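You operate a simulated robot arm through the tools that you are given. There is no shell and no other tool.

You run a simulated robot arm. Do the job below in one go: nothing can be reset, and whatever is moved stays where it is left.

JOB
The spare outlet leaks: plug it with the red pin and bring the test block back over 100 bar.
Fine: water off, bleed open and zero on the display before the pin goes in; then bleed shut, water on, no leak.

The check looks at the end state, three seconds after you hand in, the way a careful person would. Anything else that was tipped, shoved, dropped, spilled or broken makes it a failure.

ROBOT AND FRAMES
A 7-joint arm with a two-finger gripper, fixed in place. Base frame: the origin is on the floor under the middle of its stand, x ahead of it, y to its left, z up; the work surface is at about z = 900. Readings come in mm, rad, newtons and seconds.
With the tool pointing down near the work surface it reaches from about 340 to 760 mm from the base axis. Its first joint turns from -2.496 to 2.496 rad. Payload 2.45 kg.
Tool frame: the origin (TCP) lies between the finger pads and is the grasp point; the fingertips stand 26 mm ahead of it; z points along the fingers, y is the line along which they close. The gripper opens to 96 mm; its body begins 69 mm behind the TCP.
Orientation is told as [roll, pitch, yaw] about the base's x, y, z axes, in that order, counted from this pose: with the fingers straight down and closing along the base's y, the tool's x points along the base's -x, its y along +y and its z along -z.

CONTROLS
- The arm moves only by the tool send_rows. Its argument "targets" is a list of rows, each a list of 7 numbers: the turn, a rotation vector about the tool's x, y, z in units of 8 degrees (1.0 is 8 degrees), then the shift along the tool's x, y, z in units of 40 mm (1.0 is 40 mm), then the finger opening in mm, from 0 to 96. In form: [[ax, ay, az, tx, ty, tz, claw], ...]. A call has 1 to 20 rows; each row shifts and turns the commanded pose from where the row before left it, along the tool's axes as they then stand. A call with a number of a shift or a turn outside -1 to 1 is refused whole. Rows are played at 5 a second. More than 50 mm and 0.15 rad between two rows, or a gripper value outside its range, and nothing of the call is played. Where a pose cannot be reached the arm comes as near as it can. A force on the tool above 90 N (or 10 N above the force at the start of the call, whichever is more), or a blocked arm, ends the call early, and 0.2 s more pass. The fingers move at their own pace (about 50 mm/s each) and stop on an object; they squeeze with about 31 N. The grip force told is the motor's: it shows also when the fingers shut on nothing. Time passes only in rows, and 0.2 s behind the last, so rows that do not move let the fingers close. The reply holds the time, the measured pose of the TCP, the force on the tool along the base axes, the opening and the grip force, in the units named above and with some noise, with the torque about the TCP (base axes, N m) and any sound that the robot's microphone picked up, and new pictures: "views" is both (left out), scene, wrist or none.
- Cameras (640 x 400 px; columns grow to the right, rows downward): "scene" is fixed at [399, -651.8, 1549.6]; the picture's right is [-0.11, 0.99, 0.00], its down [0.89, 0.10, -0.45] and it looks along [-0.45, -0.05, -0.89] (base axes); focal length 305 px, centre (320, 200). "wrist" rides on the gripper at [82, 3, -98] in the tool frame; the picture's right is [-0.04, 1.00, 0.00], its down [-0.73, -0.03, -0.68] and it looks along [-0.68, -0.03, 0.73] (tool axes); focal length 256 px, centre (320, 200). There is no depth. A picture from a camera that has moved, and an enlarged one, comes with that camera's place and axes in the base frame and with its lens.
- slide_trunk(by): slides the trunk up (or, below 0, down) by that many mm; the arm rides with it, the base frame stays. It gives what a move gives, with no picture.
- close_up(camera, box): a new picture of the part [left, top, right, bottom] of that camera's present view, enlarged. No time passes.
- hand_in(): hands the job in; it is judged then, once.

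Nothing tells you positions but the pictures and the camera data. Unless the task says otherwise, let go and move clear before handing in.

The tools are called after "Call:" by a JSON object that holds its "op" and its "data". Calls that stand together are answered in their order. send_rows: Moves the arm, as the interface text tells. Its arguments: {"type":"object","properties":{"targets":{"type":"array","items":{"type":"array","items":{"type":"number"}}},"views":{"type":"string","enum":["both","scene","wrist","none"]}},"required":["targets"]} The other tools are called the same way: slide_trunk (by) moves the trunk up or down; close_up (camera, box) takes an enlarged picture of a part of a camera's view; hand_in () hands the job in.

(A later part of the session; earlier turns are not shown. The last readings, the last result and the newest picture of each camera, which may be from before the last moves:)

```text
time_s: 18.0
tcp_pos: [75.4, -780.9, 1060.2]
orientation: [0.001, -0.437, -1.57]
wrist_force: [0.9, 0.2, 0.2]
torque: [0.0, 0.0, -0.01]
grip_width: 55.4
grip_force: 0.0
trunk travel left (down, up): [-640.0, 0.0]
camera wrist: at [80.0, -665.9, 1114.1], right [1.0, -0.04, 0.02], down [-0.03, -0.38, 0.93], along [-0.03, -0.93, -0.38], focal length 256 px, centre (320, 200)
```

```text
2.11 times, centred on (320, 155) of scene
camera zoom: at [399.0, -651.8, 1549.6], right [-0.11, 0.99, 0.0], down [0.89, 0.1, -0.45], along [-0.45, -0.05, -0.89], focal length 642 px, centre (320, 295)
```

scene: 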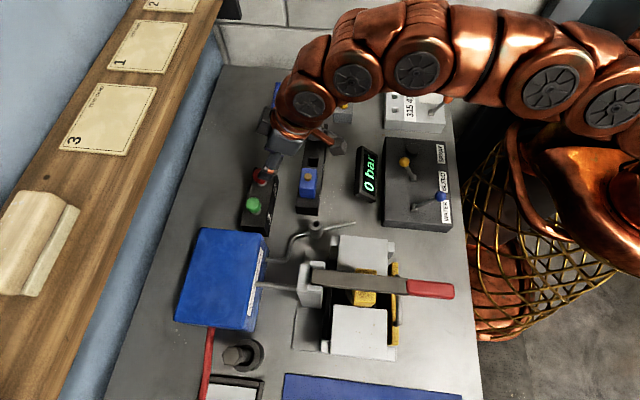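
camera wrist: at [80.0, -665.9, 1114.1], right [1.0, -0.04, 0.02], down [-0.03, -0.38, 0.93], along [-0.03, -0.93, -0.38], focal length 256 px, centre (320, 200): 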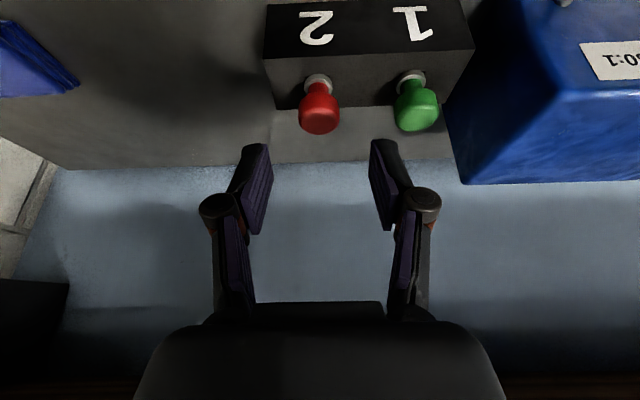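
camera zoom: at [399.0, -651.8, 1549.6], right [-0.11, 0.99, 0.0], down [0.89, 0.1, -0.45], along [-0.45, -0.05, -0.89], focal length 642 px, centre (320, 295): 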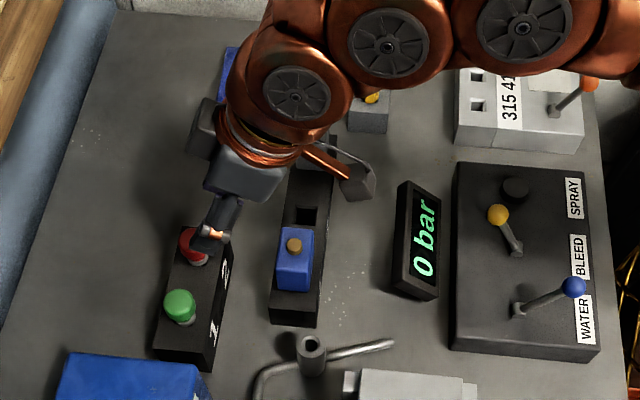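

The head is centred between the fingers, with about 80 mm left to the grasp. I'll advance most of the way and check before closing.

Call:
{"op": "send_rows", "data": {"targets": [[0, 0, 0, 0, 0.01, 0.5, 55], [0, 0, 0, 0, 0, 0.5, 55], [0, 0, 0, 0, 0, 0.3, 55], [0, 0, 0, 0, 0, 0.2, 55]]}}

Call:
{"op": "close_up", "data": {"camera": "wrist", "box": [200, 0, 440, 240]}}

Call:
{"op": "close_up", "data": {"camera": "scene", "box": [220, 100, 340, 230]}}

```text
time_s: 19.0
tcp_pos: [75.7, -805.5, 1005.9]
orientation: [0.001, -0.434, -1.57]
wrist_force: [-0.3, 0.2, -0.2]
torque: [0.01, -0.04, 0.03]
grip_width: 54.9
grip_force: 0.0
trunk travel left (down, up): [-640.0, 0.0]
camera wrist: at [80.2, -691.1, 1060.0], right [1.0, -0.04, 0.02], down [-0.03, -0.38, 0.93], along [-0.03, -0.92, -0.38], focal length 256 px, centre (320, 200)
```

scene: 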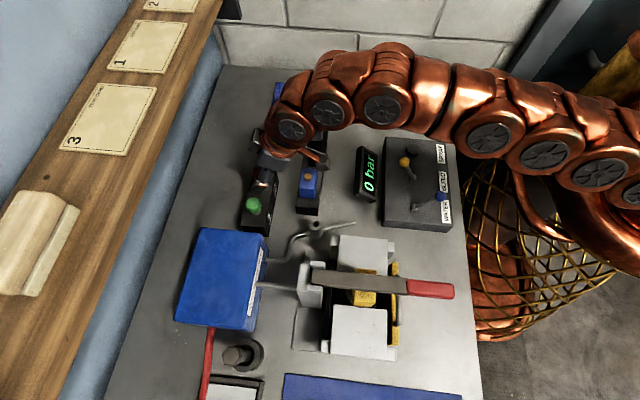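
wrist: 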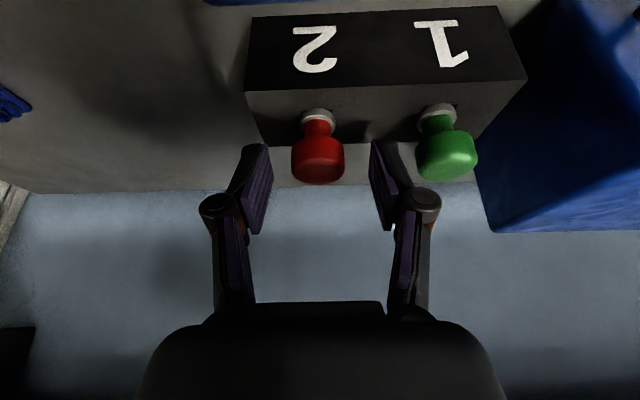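

```text
1.67 times, centred on (320, 120) of wrist
camera zoom: at [80.2, -691.1, 1060.0], right [1.0, -0.04, 0.02], down [-0.03, -0.38, 0.93], along [-0.03, -0.92, -0.38], focal length 427 px, centre (320, 333)
```

zoom: 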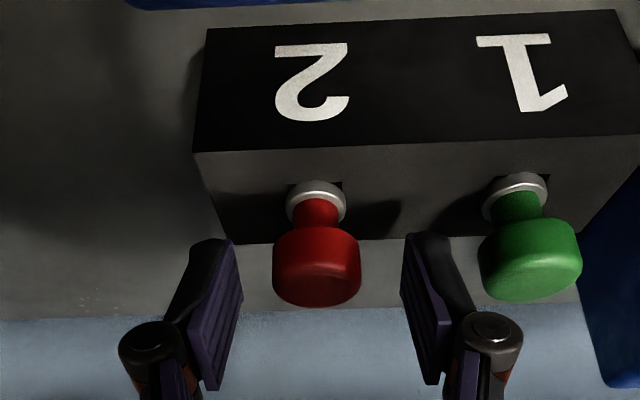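

```text
3.08 times, centred on (280, 165) of scene
camera zoom: at [399.0, -651.8, 1549.6], right [-0.11, 0.99, 0.0], down [0.89, 0.1, -0.45], along [-0.45, -0.05, -0.89], focal length 938 px, centre (443, 308)
```

zoom: 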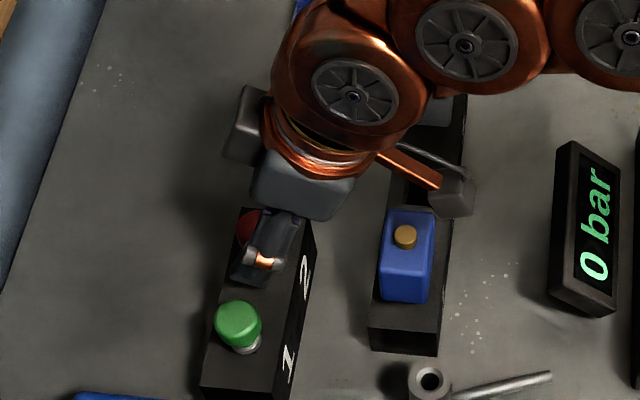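

Still aligned, and the camera clears the blue block. I'll make the last 20 mm advance and close on the head.

Call:
{"op": "send_rows", "data": {"targets": [[0, 0, 0, 0, 0, 0.25, 55], [0, 0, 0, 0, 0, 0.22, 55], [0, 0, 0, 0, 0, 0, 55], [0, 0, 0, 0, 0, 0, 20], [0, 0, 0, 0, 0, 0, 20], [0, 0, 0, 0, 0, 0, 20], [0, 0, 0, 0, 0, 0, 20]]}}

Call:
{"op": "close_up", "data": {"camera": "wrist", "box": [200, 0, 440, 240]}}

Call:
{"op": "close_up", "data": {"camera": "scene", "box": [220, 100, 340, 230]}}

```text
time_s: 20.6
tcp_pos: [76.3, -813.2, 987.7]
orientation: [0.001, -0.436, -1.57]
wrist_force: [0.2, -0.5, 0.3]
torque: [-0.02, 0.01, 0.02]
grip_width: 27.6
grip_force: 31.3
trunk travel left (down, up): [-640.0, 0.0]
camera wrist: at [79.8, -698.9, 1042.8], right [1.0, -0.04, 0.02], down [-0.03, -0.38, 0.93], along [-0.03, -0.93, -0.38], focal length 256 px, centre (320, 200)
```

scene: 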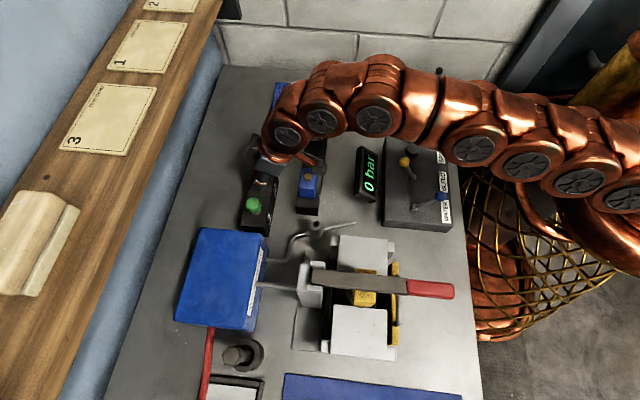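
wrist: 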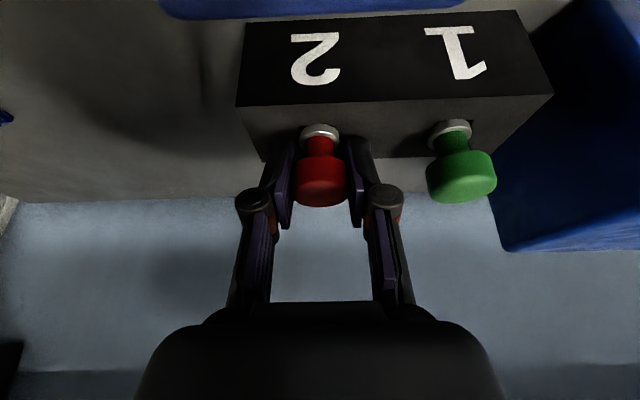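

```text
1.67 times, centred on (320, 120) of wrist
camera zoom: at [79.8, -698.9, 1042.8], right [1.0, -0.04, 0.02], down [-0.03, -0.38, 0.93], along [-0.03, -0.93, -0.38], focal length 427 px, centre (320, 333)
```

zoom: 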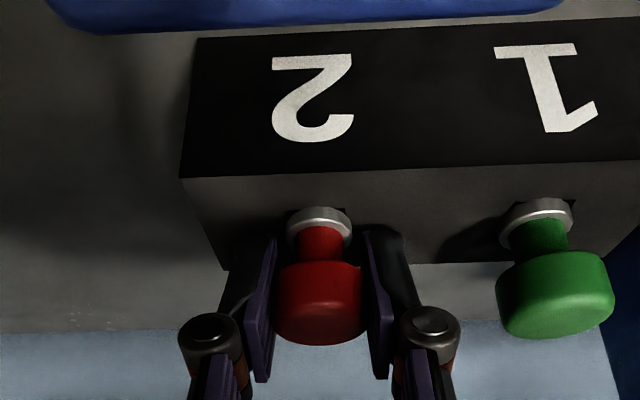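

```text
3.08 times, centred on (280, 165) of scene
camera zoom: at [399.0, -651.8, 1549.6], right [-0.11, 0.99, 0.0], down [0.89, 0.1, -0.45], along [-0.45, -0.05, -0.89], focal length 938 px, centre (443, 308)
```

zoom: 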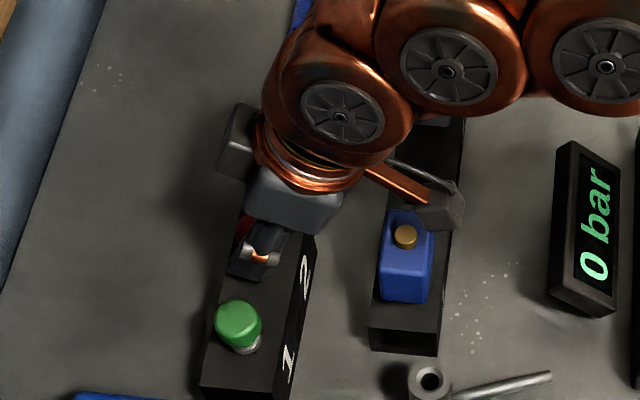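

The pin is gripped at a width of 27.6 mm with 31 N and little side force. I'll lift it straight up out of the holder and check that it comes along.

Call:
{"op": "send_rows", "data": {"targets": [[0, 0, 0, -0.0528, 0, -0.1133, 20], [0, 0, 0, -0.0528, 0, -0.1133, 20], [0, 0, 0, -0.1056, 0, -0.2266, 20], [0, 0, 0, -0.1056, 0, -0.2266, 20], [0, 0, 0, -0.1056, 0, -0.2266, 20], [0, 0, 0, -0.1056, 0, -0.2266, 20], [0, 0, 0, 0, 0, 0, 20]]}}

Call:
{"op": "close_up", "data": {"camera": "wrist", "box": [200, 0, 440, 240]}}

Call:
{"op": "close_up", "data": {"camera": "scene", "box": [220, 100, 340, 230]}}

```text
time_s: 22.2
tcp_pos: [76.3, -813.7, 1038.5]
orientation: [0.0, -0.436, -1.57]
wrist_force: [0.5, -0.1, 0.0]
torque: [0.01, -0.01, 0.0]
grip_width: 27.5
grip_force: 31.1
trunk travel left (down, up): [-640.0, 0.0]
camera wrist: at [80.3, -698.7, 1093.2], right [1.0, -0.04, 0.02], down [-0.03, -0.38, 0.92], along [-0.03, -0.92, -0.38], focal length 256 px, centre (320, 200)
```

scene: 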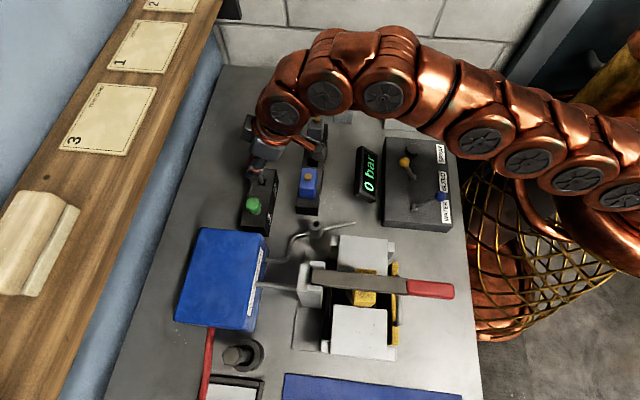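
wrist: 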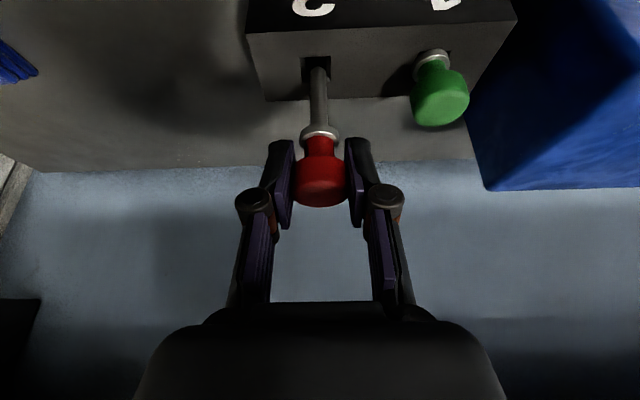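

```text
1.67 times, centred on (320, 120) of wrist
camera zoom: at [80.3, -698.7, 1093.2], right [1.0, -0.04, 0.02], down [-0.03, -0.38, 0.92], along [-0.03, -0.92, -0.38], focal length 427 px, centre (320, 333)
```

zoom: 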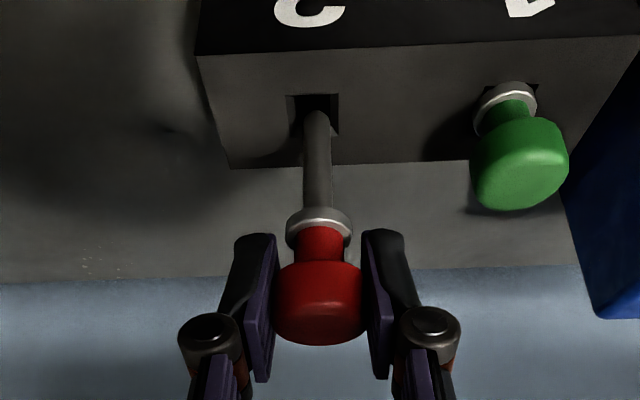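

```text
3.08 times, centred on (280, 165) of scene
camera zoom: at [399.0, -651.8, 1549.6], right [-0.11, 0.99, 0.0], down [0.89, 0.1, -0.45], along [-0.45, -0.05, -0.89], focal length 938 px, centre (443, 308)
```

zoom: 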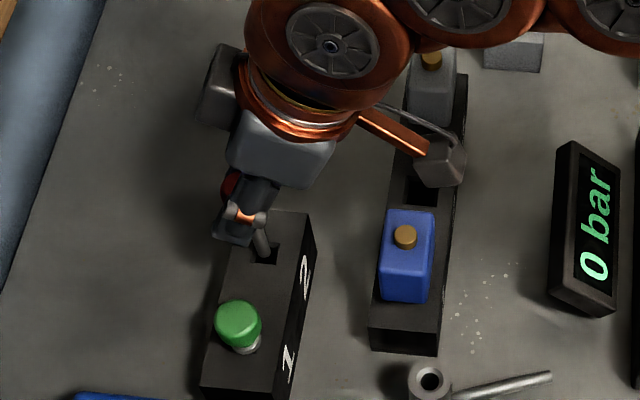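

The pin came out cleanly and its tip is just above the holder. I'll lift a bit more and carry it diagonally to a spot above the outlet, clear of the blue block and green pin.

Call:
{"op": "send_rows", "data": {"targets": [[0, 0, 0, -0.111, 0, -0.238, 20], [0, 0, 0, -0.111, 0, -0.238, 20], [0, 0, 0, 0.486, 0.353, -0.2265, 20], [0, 0, 0, 0.486, 0.353, -0.2265, 20], [0, 0, 0, 0.486, 0.353, -0.2265, 20], [0, 0, 0, 0.486, 0.353, -0.2265, 20], [0, 0, 0, 0.486, 0.353, -0.2265, 20], [0, 0, 0, 0.486, 0.353, -0.2265, 20], [0, 0, 0, 0, 0, 0, 20]]}}

Call:
{"op": "close_up", "data": {"camera": "wrist", "box": [240, 0, 400, 200]}}

Call:
{"op": "close_up", "data": {"camera": "scene", "box": [240, 130, 400, 260]}}

```text
time_s: 24.2
tcp_pos: [162.4, -684.2, 1059.2]
orientation: [0.003, -0.436, -1.573]
wrist_force: [0.3, -0.3, 0.4]
torque: [0.03, -0.01, -0.02]
grip_width: 27.3
grip_force: 30.6
trunk travel left (down, up): [-640.0, 0.0]
camera wrist: at [165.7, -570.4, 1114.0], right [1.0, -0.04, 0.02], down [-0.03, -0.38, 0.93], along [-0.03, -0.93, -0.38], focal length 256 px, centre (320, 200)
```

scene: 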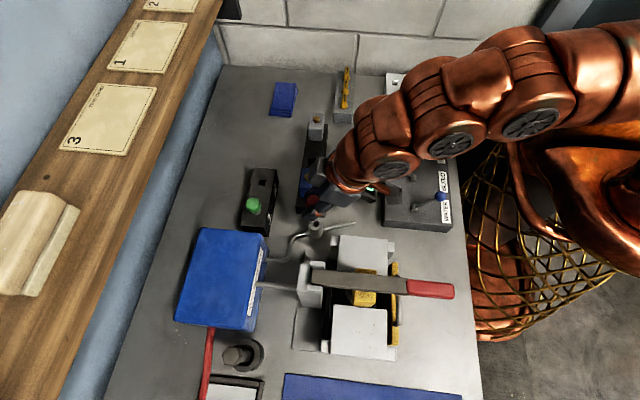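
wrist: 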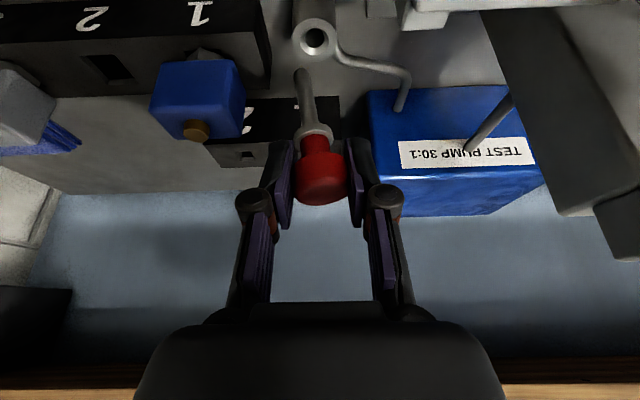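

```text
2.00 times, centred on (320, 100) of wrist
camera zoom: at [165.7, -570.4, 1114.0], right [1.0, -0.04, 0.02], down [-0.03, -0.38, 0.93], along [-0.03, -0.93, -0.38], focal length 512 px, centre (320, 400)
```

zoom: 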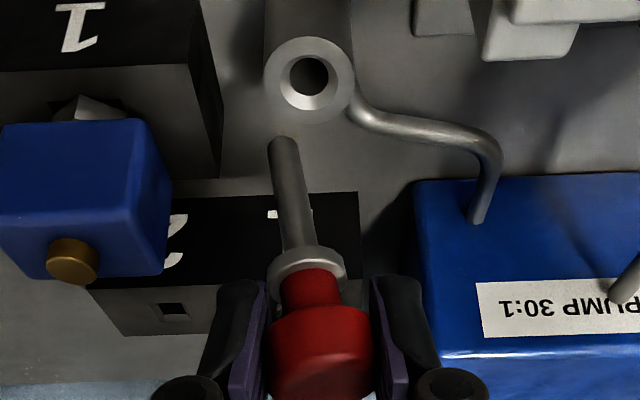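

```text
3.08 times, centred on (320, 195) of scene
camera zoom: at [399.0, -651.8, 1549.6], right [-0.11, 0.99, 0.0], down [0.89, 0.1, -0.45], along [-0.45, -0.05, -0.89], focal length 938 px, centre (320, 215)
```

zoom: 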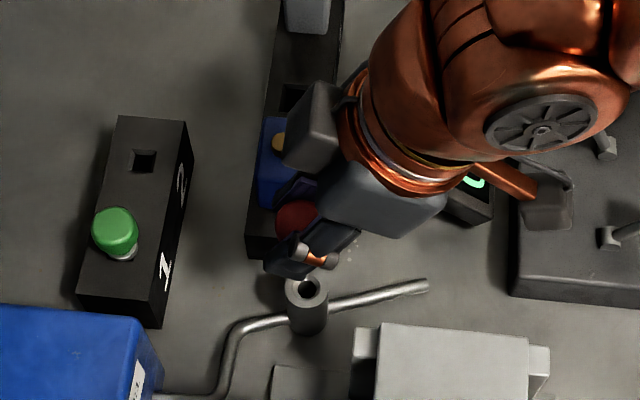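

The pin now leans to one side in the grip. I'll look closely before going further.

Call:
{"op": "close_up", "data": {"camera": "wrist", "box": [270, 50, 370, 230]}}

Call:
{"op": "close_up", "data": {"camera": "scene", "box": [290, 165, 350, 245]}}

```text
2.22 times, centred on (320, 140) of wrist
camera zoom: at [165.7, -570.4, 1114.0], right [1.0, -0.04, 0.02], down [-0.03, -0.38, 0.93], along [-0.03, -0.93, -0.38], focal length 569 px, centre (320, 333)
```

zoom: 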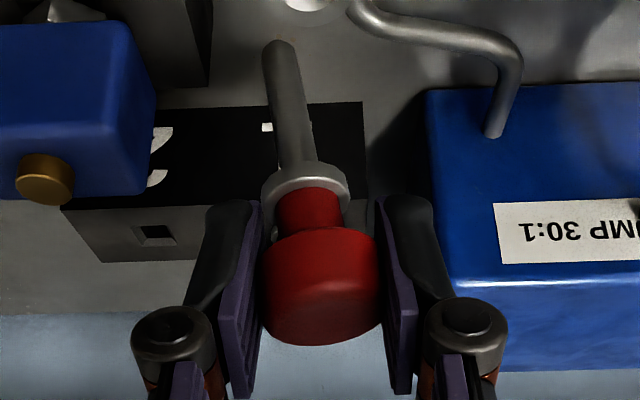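

```text
5.00 times, centred on (320, 205) of scene
camera zoom: at [399.0, -651.8, 1549.6], right [-0.11, 0.99, 0.0], down [0.89, 0.1, -0.45], along [-0.45, -0.05, -0.89], focal length 1524 px, centre (320, 175)
```

zoom: 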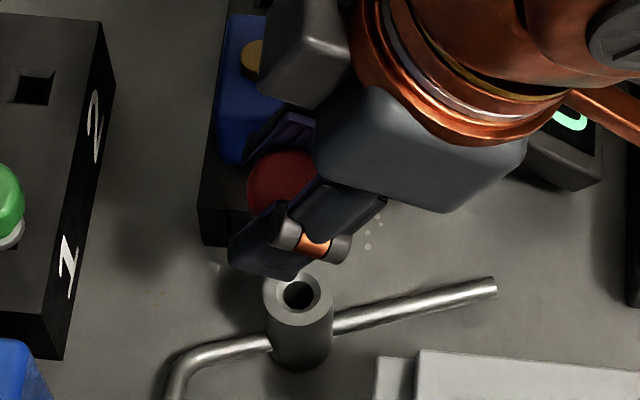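

The shank leans about 9° toward -x in the grip, probably from the quick sideways move. I'll turn the tool about 9° to bring the pin back to vertical, and move more gently from here.

Call:
{"op": "send_rows", "data": {"targets": [[-0.166, 0, 0.0775, 0, 0, 0, 20], [-0.166, 0, 0.0775, 0, 0, 0, 20], [-0.166, 0, 0.0775, 0, 0, 0, 20], [-0.166, 0, 0.0775, 0, 0, 0, 20], [-0.166, 0, 0.0775, 0, 0, 0, 20], [-0.166, 0, 0.0775, 0, 0, 0, 20], [0, 0, 0, 0, 0, 0, 20]]}}

Call:
{"op": "close_up", "data": {"camera": "wrist", "box": [240, 0, 400, 200]}}

Call:
{"op": "close_up", "data": {"camera": "scene", "box": [290, 165, 350, 245]}}

```text
time_s: 25.8
tcp_pos: [159.7, -686.0, 1060.5]
orientation: [0.171, -0.431, -1.642]
wrist_force: [0.0, 0.7, -0.3]
torque: [0.0, -0.03, 0.01]
grip_width: 27.4
grip_force: 30.7
trunk travel left (down, up): [-640.0, 0.0]
camera wrist: at [156.4, -570.4, 1114.4], right [0.98, -0.04, 0.17], down [-0.17, -0.38, 0.91], along [0.03, -0.93, -0.38], focal length 256 px, centre (320, 200)
```

scene: 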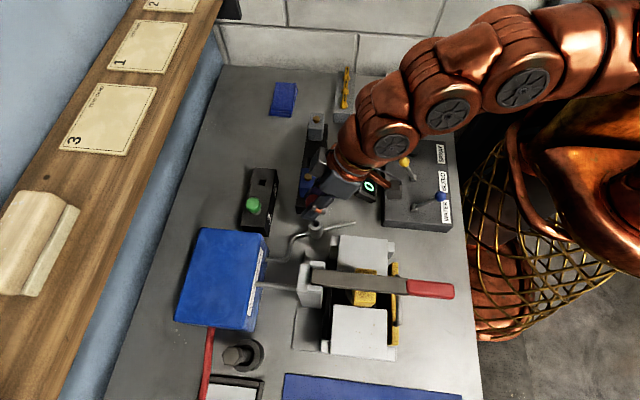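
wrist: 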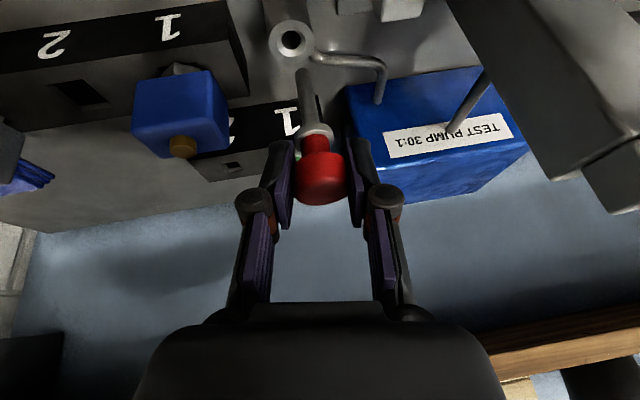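

```text
2.00 times, centred on (320, 100) of wrist
camera zoom: at [156.4, -570.4, 1114.4], right [0.98, -0.04, 0.17], down [-0.17, -0.38, 0.91], along [0.03, -0.93, -0.38], focal length 512 px, centre (320, 400)
```

zoom: 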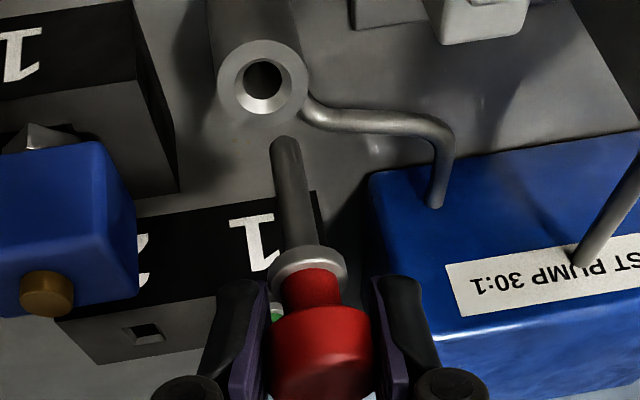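

```text
5.00 times, centred on (320, 205) of scene
camera zoom: at [399.0, -651.8, 1549.6], right [-0.11, 0.99, 0.0], down [0.89, 0.1, -0.45], along [-0.45, -0.05, -0.89], focal length 1524 px, centre (320, 175)
```

zoom: 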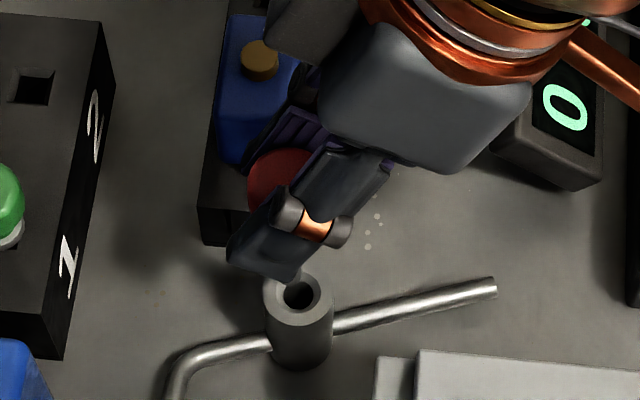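

The pin is now vertical, with its tip at about (163.5,-689,980) and the outlet bore at about (161,-687.6,951). I'll shift by those few millimetres and lower until the tip is just above the bore.

Call:
{"op": "send_rows", "data": {"targets": [[0, 0, 0, 0.0608, -0.0345, 0.1053, 20], [0, 0, 0, 0.0608, -0.0345, 0.1053, 20], [0, 0, 0, 0.0608, -0.0345, 0.1053, 20], [0, 0, 0, 0.0608, -0.0345, 0.1053, 20], [0, 0, 0, 0, 0, 0, 20]]}}

Call:
{"op": "close_up", "data": {"camera": "wrist", "box": [260, 0, 380, 150]}}

Call:
{"op": "close_up", "data": {"camera": "scene", "box": [290, 165, 350, 245]}}

```text
time_s: 27.0
tcp_pos: [158.0, -684.1, 1040.8]
orientation: [0.168, -0.43, -1.644]
wrist_force: [-0.1, 0.1, -0.8]
torque: [-0.01, -0.01, 0.02]
grip_width: 27.4
grip_force: 31.0
trunk travel left (down, up): [-640.0, 0.0]
camera wrist: at [153.9, -568.4, 1094.0], right [0.98, -0.04, 0.17], down [-0.17, -0.38, 0.91], along [0.03, -0.93, -0.38], focal length 256 px, centre (320, 200)
```

scene: 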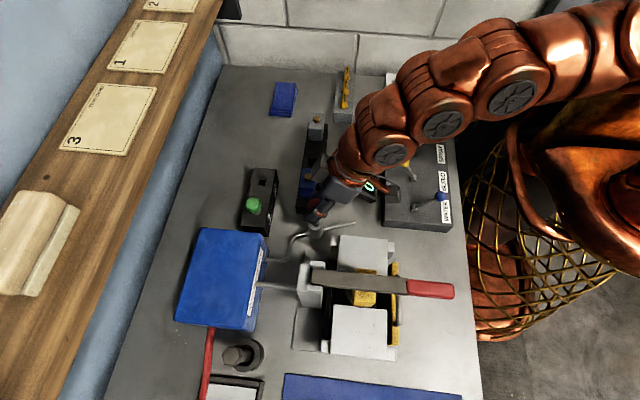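
wrist: 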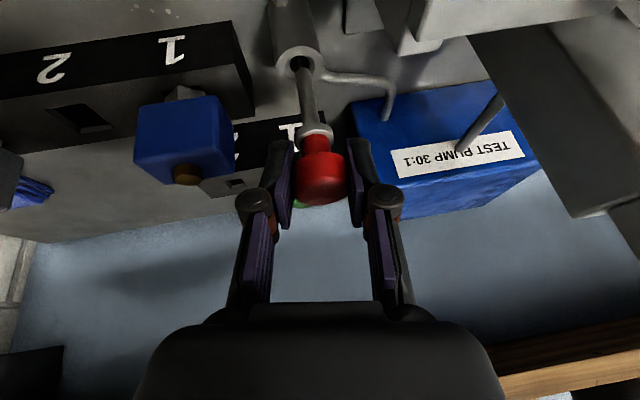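

```text
2.67 times, centred on (320, 75) of wrist
camera zoom: at [153.9, -568.4, 1094.0], right [0.98, -0.04, 0.17], down [-0.17, -0.38, 0.91], along [0.03, -0.93, -0.38], focal length 683 px, centre (320, 533)
```

zoom: 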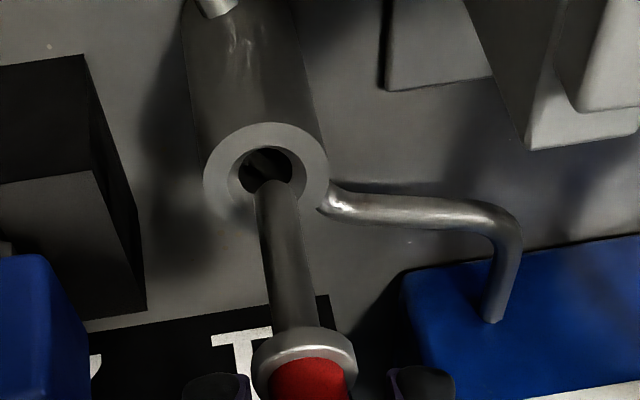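

```text
5.00 times, centred on (320, 205) of scene
camera zoom: at [399.0, -651.8, 1549.6], right [-0.11, 0.99, 0.0], down [0.89, 0.1, -0.45], along [-0.45, -0.05, -0.89], focal length 1524 px, centre (320, 175)
```

zoom: 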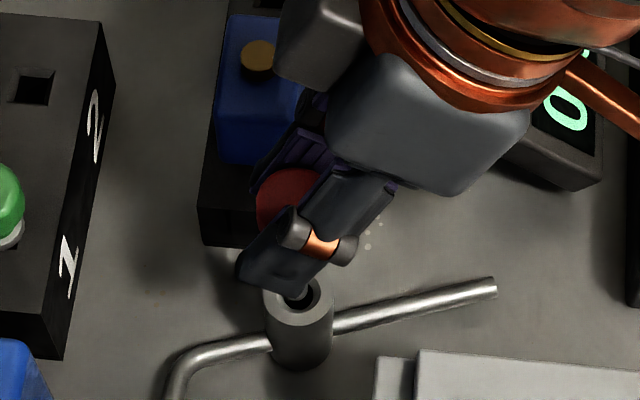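

The tip is about 9 mm above the bore and within 1-2 mm of its axis. I'll lower it slowly into the chamfer, watching the force.

Call:
{"op": "send_rows", "data": {"targets": [[0, 0, 0, 0.0388, -0.0205, 0.0831, 20], [0, 0, 0, 0.0388, -0.0205, 0.0831, 20], [0, 0, 0, 0.0388, -0.0205, 0.0831, 20], [0, 0, 0, 0.0388, -0.0205, 0.0831, 20], [0, 0, 0, 0, 0, 0, 20]]}}

Call:
{"op": "close_up", "data": {"camera": "wrist", "box": [260, 0, 380, 150]}}

Call:
{"op": "close_up", "data": {"camera": "scene", "box": [290, 165, 350, 245]}}

```text
time_s: 28.2
tcp_pos: [156.9, -683.7, 1024.9]
orientation: [0.168, -0.432, -1.642]
wrist_force: [0.1, -0.1, -0.6]
torque: [0.0, 0.02, 0.01]
grip_width: 27.5
grip_force: 31.3
trunk travel left (down, up): [-640.0, 0.0]
camera wrist: at [152.9, -568.5, 1079.4], right [0.98, -0.04, 0.17], down [-0.17, -0.38, 0.91], along [0.03, -0.93, -0.38], focal length 256 px, centre (320, 200)
```

scene: 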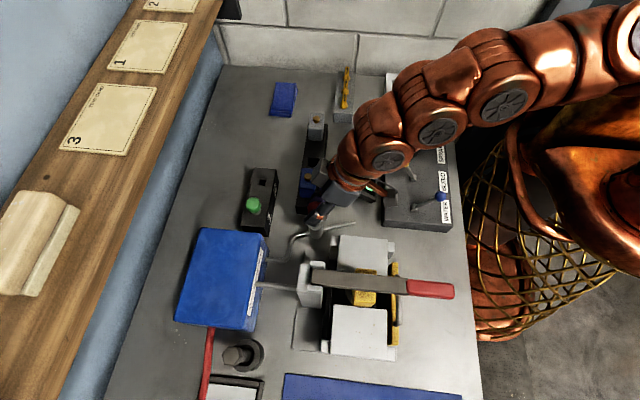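
wrist: 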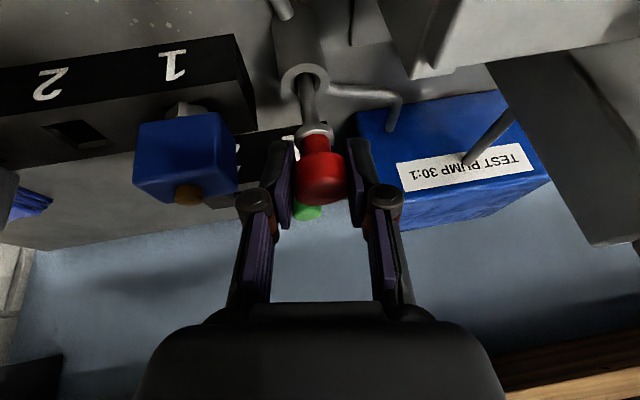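

```text
2.67 times, centred on (320, 75) of wrist
camera zoom: at [152.9, -568.5, 1079.4], right [0.98, -0.04, 0.17], down [-0.17, -0.38, 0.91], along [0.03, -0.93, -0.38], focal length 683 px, centre (320, 533)
```

zoom: 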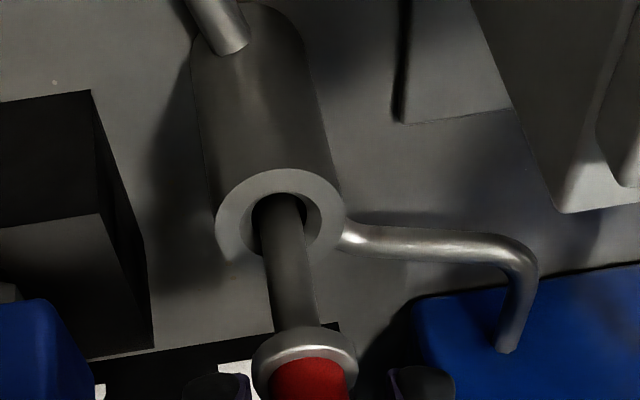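

```text
5.00 times, centred on (320, 205) of scene
camera zoom: at [399.0, -651.8, 1549.6], right [-0.11, 0.99, 0.0], down [0.89, 0.1, -0.45], along [-0.45, -0.05, -0.89], focal length 1524 px, centre (320, 175)
```

zoom: 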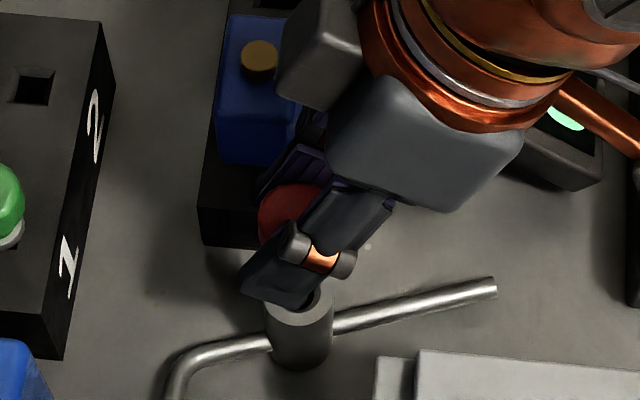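

The tip is in the bore with no contact force. I'll keep lowering straight down.

Call:
{"op": "send_rows", "data": {"targets": [[0, 0, 0, 0.0417, -0.0153, 0.0896, 20], [0, 0, 0, 0.0417, -0.0153, 0.0896, 20], [0, 0, 0, 0.0417, -0.0153, 0.0896, 20], [0, 0, 0, 0.0417, -0.0153, 0.0896, 20], [0, 0, 0, 0.0417, -0.0153, 0.0896, 20], [0, 0, 0, 0, 0, 0, 20]]}}

Call:
{"op": "close_up", "data": {"camera": "wrist", "box": [240, 50, 400, 250]}}

Call:
{"op": "close_up", "data": {"camera": "scene", "box": [290, 165, 350, 245]}}

```text
time_s: 29.6
tcp_pos: [158.1, -683.3, 1004.6]
orientation: [0.17, -0.431, -1.643]
wrist_force: [-0.3, -0.7, -0.9]
torque: [0.0, -0.04, -0.01]
grip_width: 27.4
grip_force: 31.1
trunk travel left (down, up): [-640.0, 0.0]
camera wrist: at [153.0, -568.3, 1058.9], right [0.98, -0.04, 0.17], down [-0.17, -0.38, 0.91], along [0.03, -0.93, -0.38], focal length 256 px, centre (320, 200)
```

scene: 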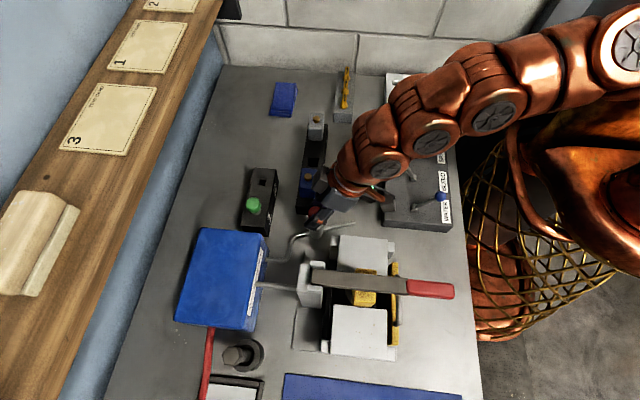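
wrist: 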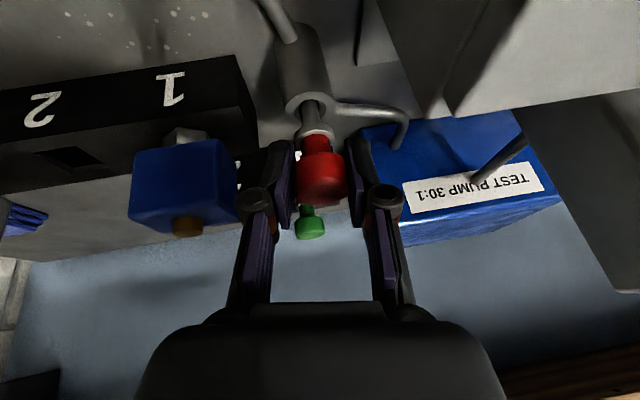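

```text
2.00 times, centred on (320, 150) of wrist
camera zoom: at [153.0, -568.3, 1058.9], right [0.98, -0.04, 0.17], down [-0.17, -0.38, 0.91], along [0.03, -0.93, -0.38], focal length 512 px, centre (320, 300)
```

zoom: 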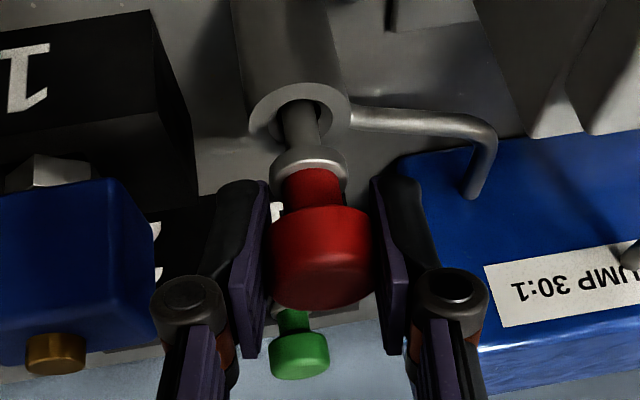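

```text
5.00 times, centred on (320, 205) of scene
camera zoom: at [399.0, -651.8, 1549.6], right [-0.11, 0.99, 0.0], down [0.89, 0.1, -0.45], along [-0.45, -0.05, -0.89], focal length 1524 px, centre (320, 175)
```

zoom: 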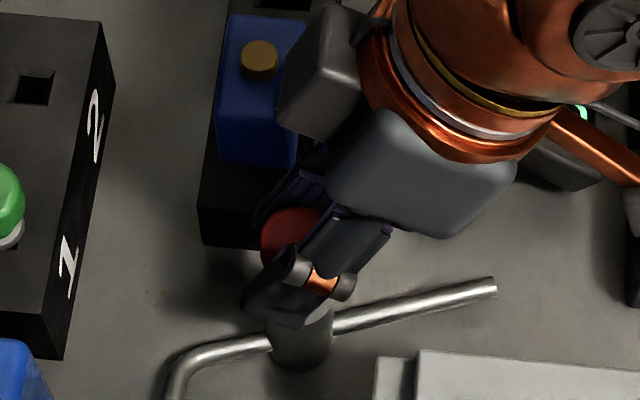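

It's sliding in with no side load. The flange is about 18 mm above the outlet face, so I'll keep going in smaller steps and watch for contact.

Call:
{"op": "send_rows", "data": {"targets": [[0, 0, 0, 0.0417, -0.0153, 0.0896, 20], [0, 0, 0, 0.0417, -0.0153, 0.0896, 20], [0, 0, 0, 0.0417, -0.0153, 0.0896, 20], [0, 0, 0, 0.0209, -0.0077, 0.0448, 20], [0, 0, 0, 0.0209, -0.0077, 0.0448, 20], [0, 0, 0, 0, 0, 0, 20]]}}

Call:
{"op": "close_up", "data": {"camera": "wrist", "box": [240, 50, 400, 250]}}

Call:
{"op": "close_up", "data": {"camera": "scene", "box": [290, 165, 350, 245]}}

```text
time_s: 31.0
tcp_pos: [158.0, -683.5, 989.6]
orientation: [0.169, -0.431, -1.643]
wrist_force: [-0.7, 1.5, 2.3]
torque: [0.0, 0.08, 0.04]
grip_width: 27.6
grip_force: 30.7
trunk travel left (down, up): [-640.0, 0.0]
camera wrist: at [152.8, -568.3, 1043.4], right [0.98, -0.04, 0.17], down [-0.17, -0.38, 0.91], along [0.03, -0.93, -0.38], focal length 256 px, centre (320, 200)
```

scene: 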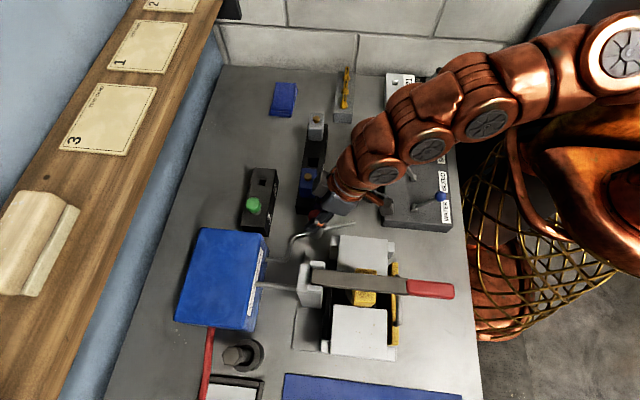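
wrist: 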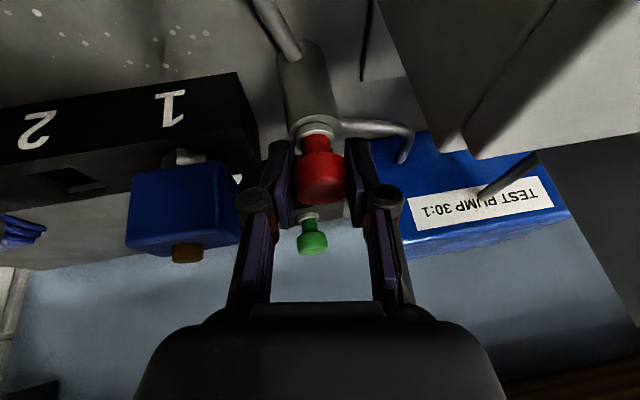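

```text
2.00 times, centred on (320, 150) of wrist
camera zoom: at [152.8, -568.3, 1043.4], right [0.98, -0.04, 0.17], down [-0.17, -0.38, 0.91], along [0.03, -0.93, -0.38], focal length 512 px, centre (320, 300)
```

zoom: 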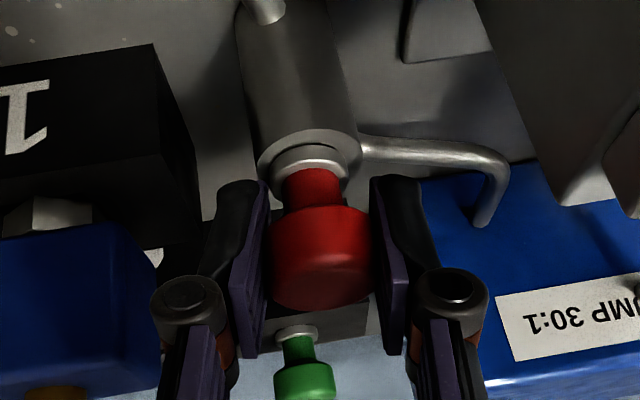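

```text
5.00 times, centred on (320, 205) of scene
camera zoom: at [399.0, -651.8, 1549.6], right [-0.11, 0.99, 0.0], down [0.89, 0.1, -0.45], along [-0.45, -0.05, -0.89], focal length 1524 px, centre (320, 175)
```

zoom: 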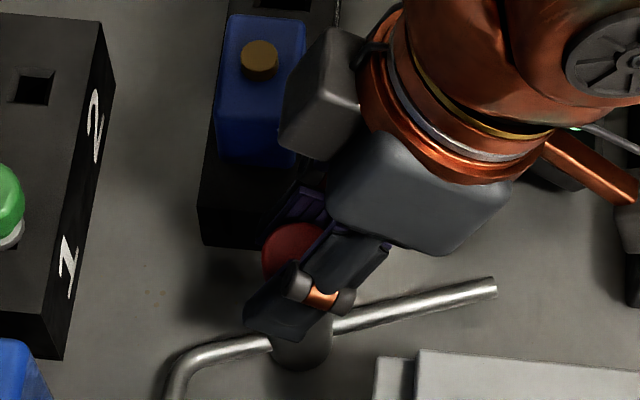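

The flange is nearly at the outlet face, with a first light contact of about 2 N. I'll press on in small steps.

Call:
{"op": "send_rows", "data": {"targets": [[0, 0, 0, 0.0156, -0.0057, 0.0336, 20], [0, 0, 0, 0.0156, -0.0057, 0.0336, 20], [0, 0, 0, 0.0156, -0.0057, 0.0336, 20], [0, 0, 0, 0, 0, 0, 20]]}}

Call:
{"op": "close_up", "data": {"camera": "wrist", "box": [240, 50, 400, 250]}}

```text
time_s: 32.0
tcp_pos: [157.3, -683.4, 985.8]
orientation: [0.172, -0.434, -1.643]
wrist_force: [-0.3, -1.8, 22.4]
torque: [0.02, 0.1, -0.04]
grip_width: 27.3
grip_force: 30.9
trunk travel left (down, up): [-640.0, 0.0]
camera wrist: at [153.0, -568.2, 1040.5], right [0.98, -0.04, 0.17], down [-0.17, -0.37, 0.91], along [0.03, -0.93, -0.38], focal length 256 px, centre (320, 200)
```

scene: 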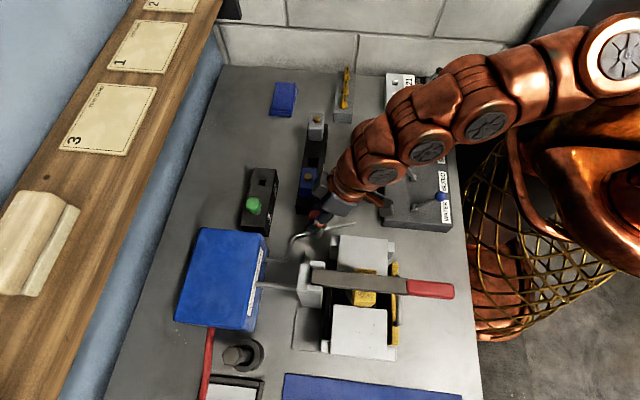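
wrist: 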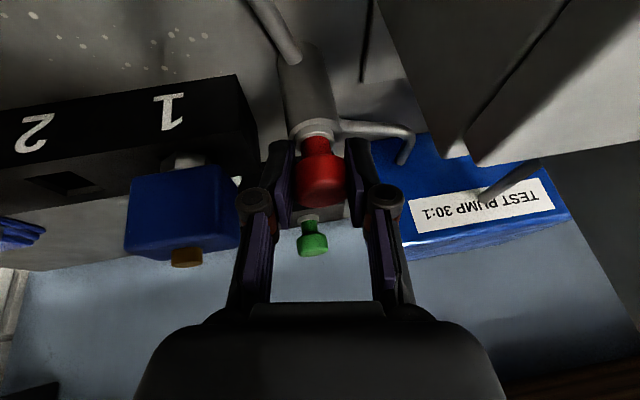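

```text
2.00 times, centred on (320, 150) of wrist
camera zoom: at [153.0, -568.2, 1040.5], right [0.98, -0.04, 0.17], down [-0.17, -0.37, 0.91], along [0.03, -0.93, -0.38], focal length 512 px, centre (320, 300)
```

zoom: 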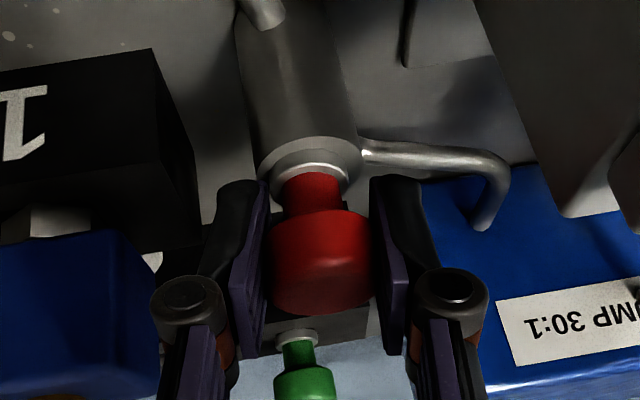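

Upward force is now 22 N, so the flange is meeting the outlet face. I'll press slightly more to be sure it's fully seated.

Call:
{"op": "send_rows", "data": {"targets": [[0, 0, 0, 0.0104, -0.0038, 0.0224, 20], [0, 0, 0, 0.0104, -0.0038, 0.0224, 20], [0, 0, 0, 0, 0, 0, 20]]}}

Call:
{"op": "close_up", "data": {"camera": "wrist", "box": [280, 90, 360, 190]}}

```text
time_s: 32.8
tcp_pos: [156.4, -682.4, 987.1]
orientation: [0.172, -0.438, -1.643]
wrist_force: [0.9, -8.0, 52.0]
torque: [-0.16, 0.41, 0.03]
grip_width: 27.4
grip_force: 30.7
trunk travel left (down, up): [-640.0, 0.0]
camera wrist: at [153.0, -567.9, 1039.8], right [0.98, -0.04, 0.17], down [-0.17, -0.37, 0.91], along [0.03, -0.93, -0.37], focal length 256 px, centre (320, 200)
```

scene: 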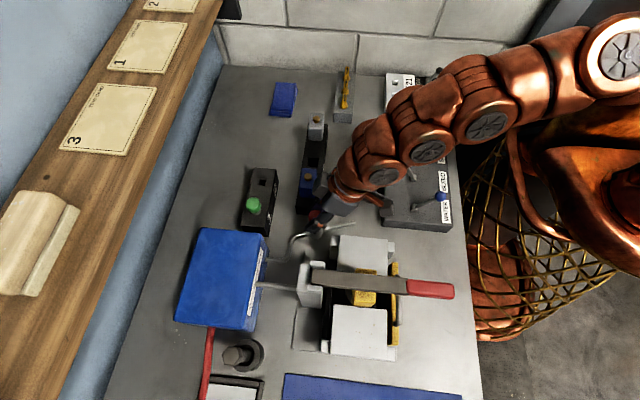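
wrist: 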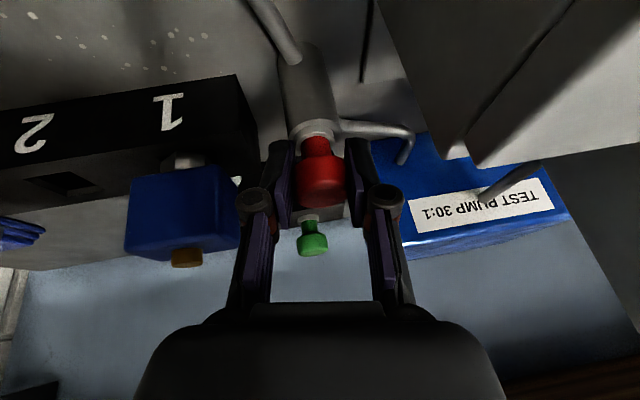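

```text
4.00 times, centred on (320, 140) of wrist
camera zoom: at [153.0, -567.9, 1039.8], right [0.98, -0.04, 0.17], down [-0.17, -0.37, 0.91], along [0.03, -0.93, -0.37], focal length 1024 px, centre (320, 440)
```

zoom: 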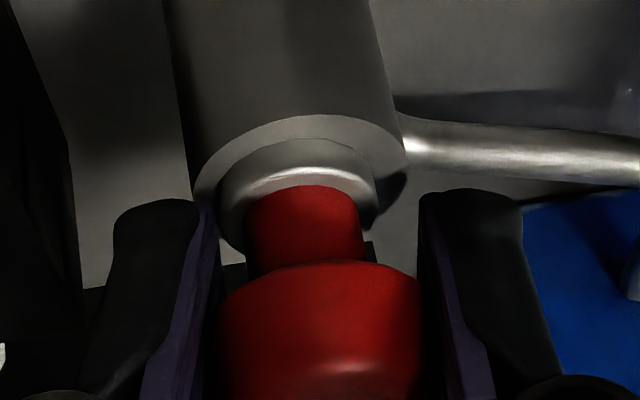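

Upward force is 52 N with no further travel, so the pin is seated. I'll take off the load, open the fingers gently and check that it stays put.

Call:
{"op": "send_rows", "data": {"targets": [[0, 0, 0, -0.0156, 0.0057, -0.0336, 20], [0, 0, 0, -0.0104, 0.0038, -0.0224, 20], [0, 0, 0, 0, 0, 0, 32], [0, 0, 0, 0, 0, 0, 40], [0, 0, 0, 0, 0, 0, 48], [0, 0, 0, 0, 0, 0, 48]]}}

Call:
{"op": "close_up", "data": {"camera": "wrist", "box": [260, 70, 380, 220]}}

Call:
{"op": "close_up", "data": {"camera": "scene", "box": [290, 165, 350, 245]}}

```text
time_s: 34.2
tcp_pos: [158.6, -683.5, 985.4]
orientation: [0.169, -0.428, -1.642]
wrist_force: [-0.7, 0.0, 0.1]
torque: [0.0, 0.01, 0.01]
grip_width: 48.3
grip_force: 0.2
trunk travel left (down, up): [-640.0, 0.0]
camera wrist: at [153.4, -568.2, 1038.9], right [0.98, -0.04, 0.17], down [-0.17, -0.38, 0.91], along [0.03, -0.92, -0.38], focal length 256 px, centre (320, 200)
```

scene: 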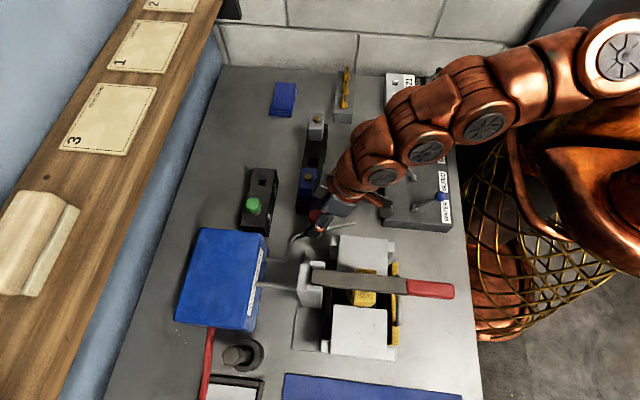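
wrist: 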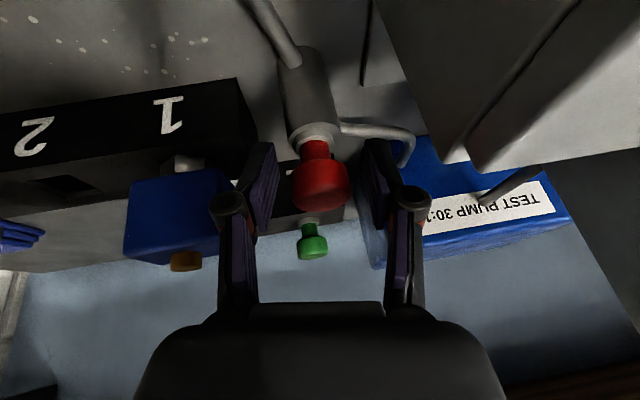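

```text
2.67 times, centred on (320, 145) of wrist
camera zoom: at [153.4, -568.2, 1038.9], right [0.98, -0.04, 0.17], down [-0.17, -0.38, 0.91], along [0.03, -0.92, -0.38], focal length 683 px, centre (320, 347)
```

zoom: 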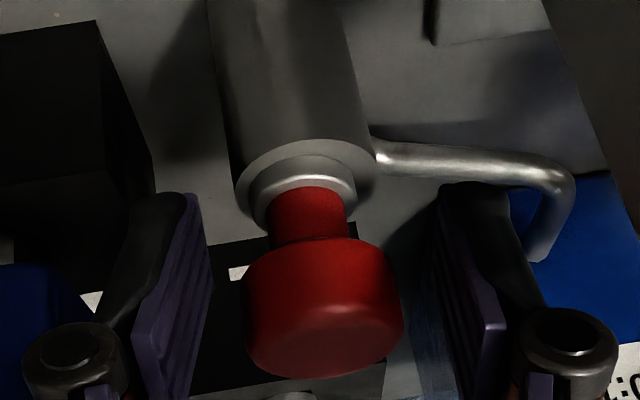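

```text
5.00 times, centred on (320, 205) of scene
camera zoom: at [399.0, -651.8, 1549.6], right [-0.11, 0.99, 0.0], down [0.89, 0.1, -0.45], along [-0.45, -0.05, -0.89], focal length 1524 px, centre (320, 175)
```

zoom: 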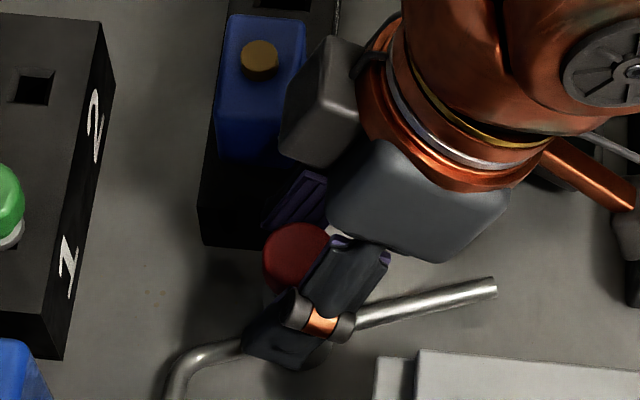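

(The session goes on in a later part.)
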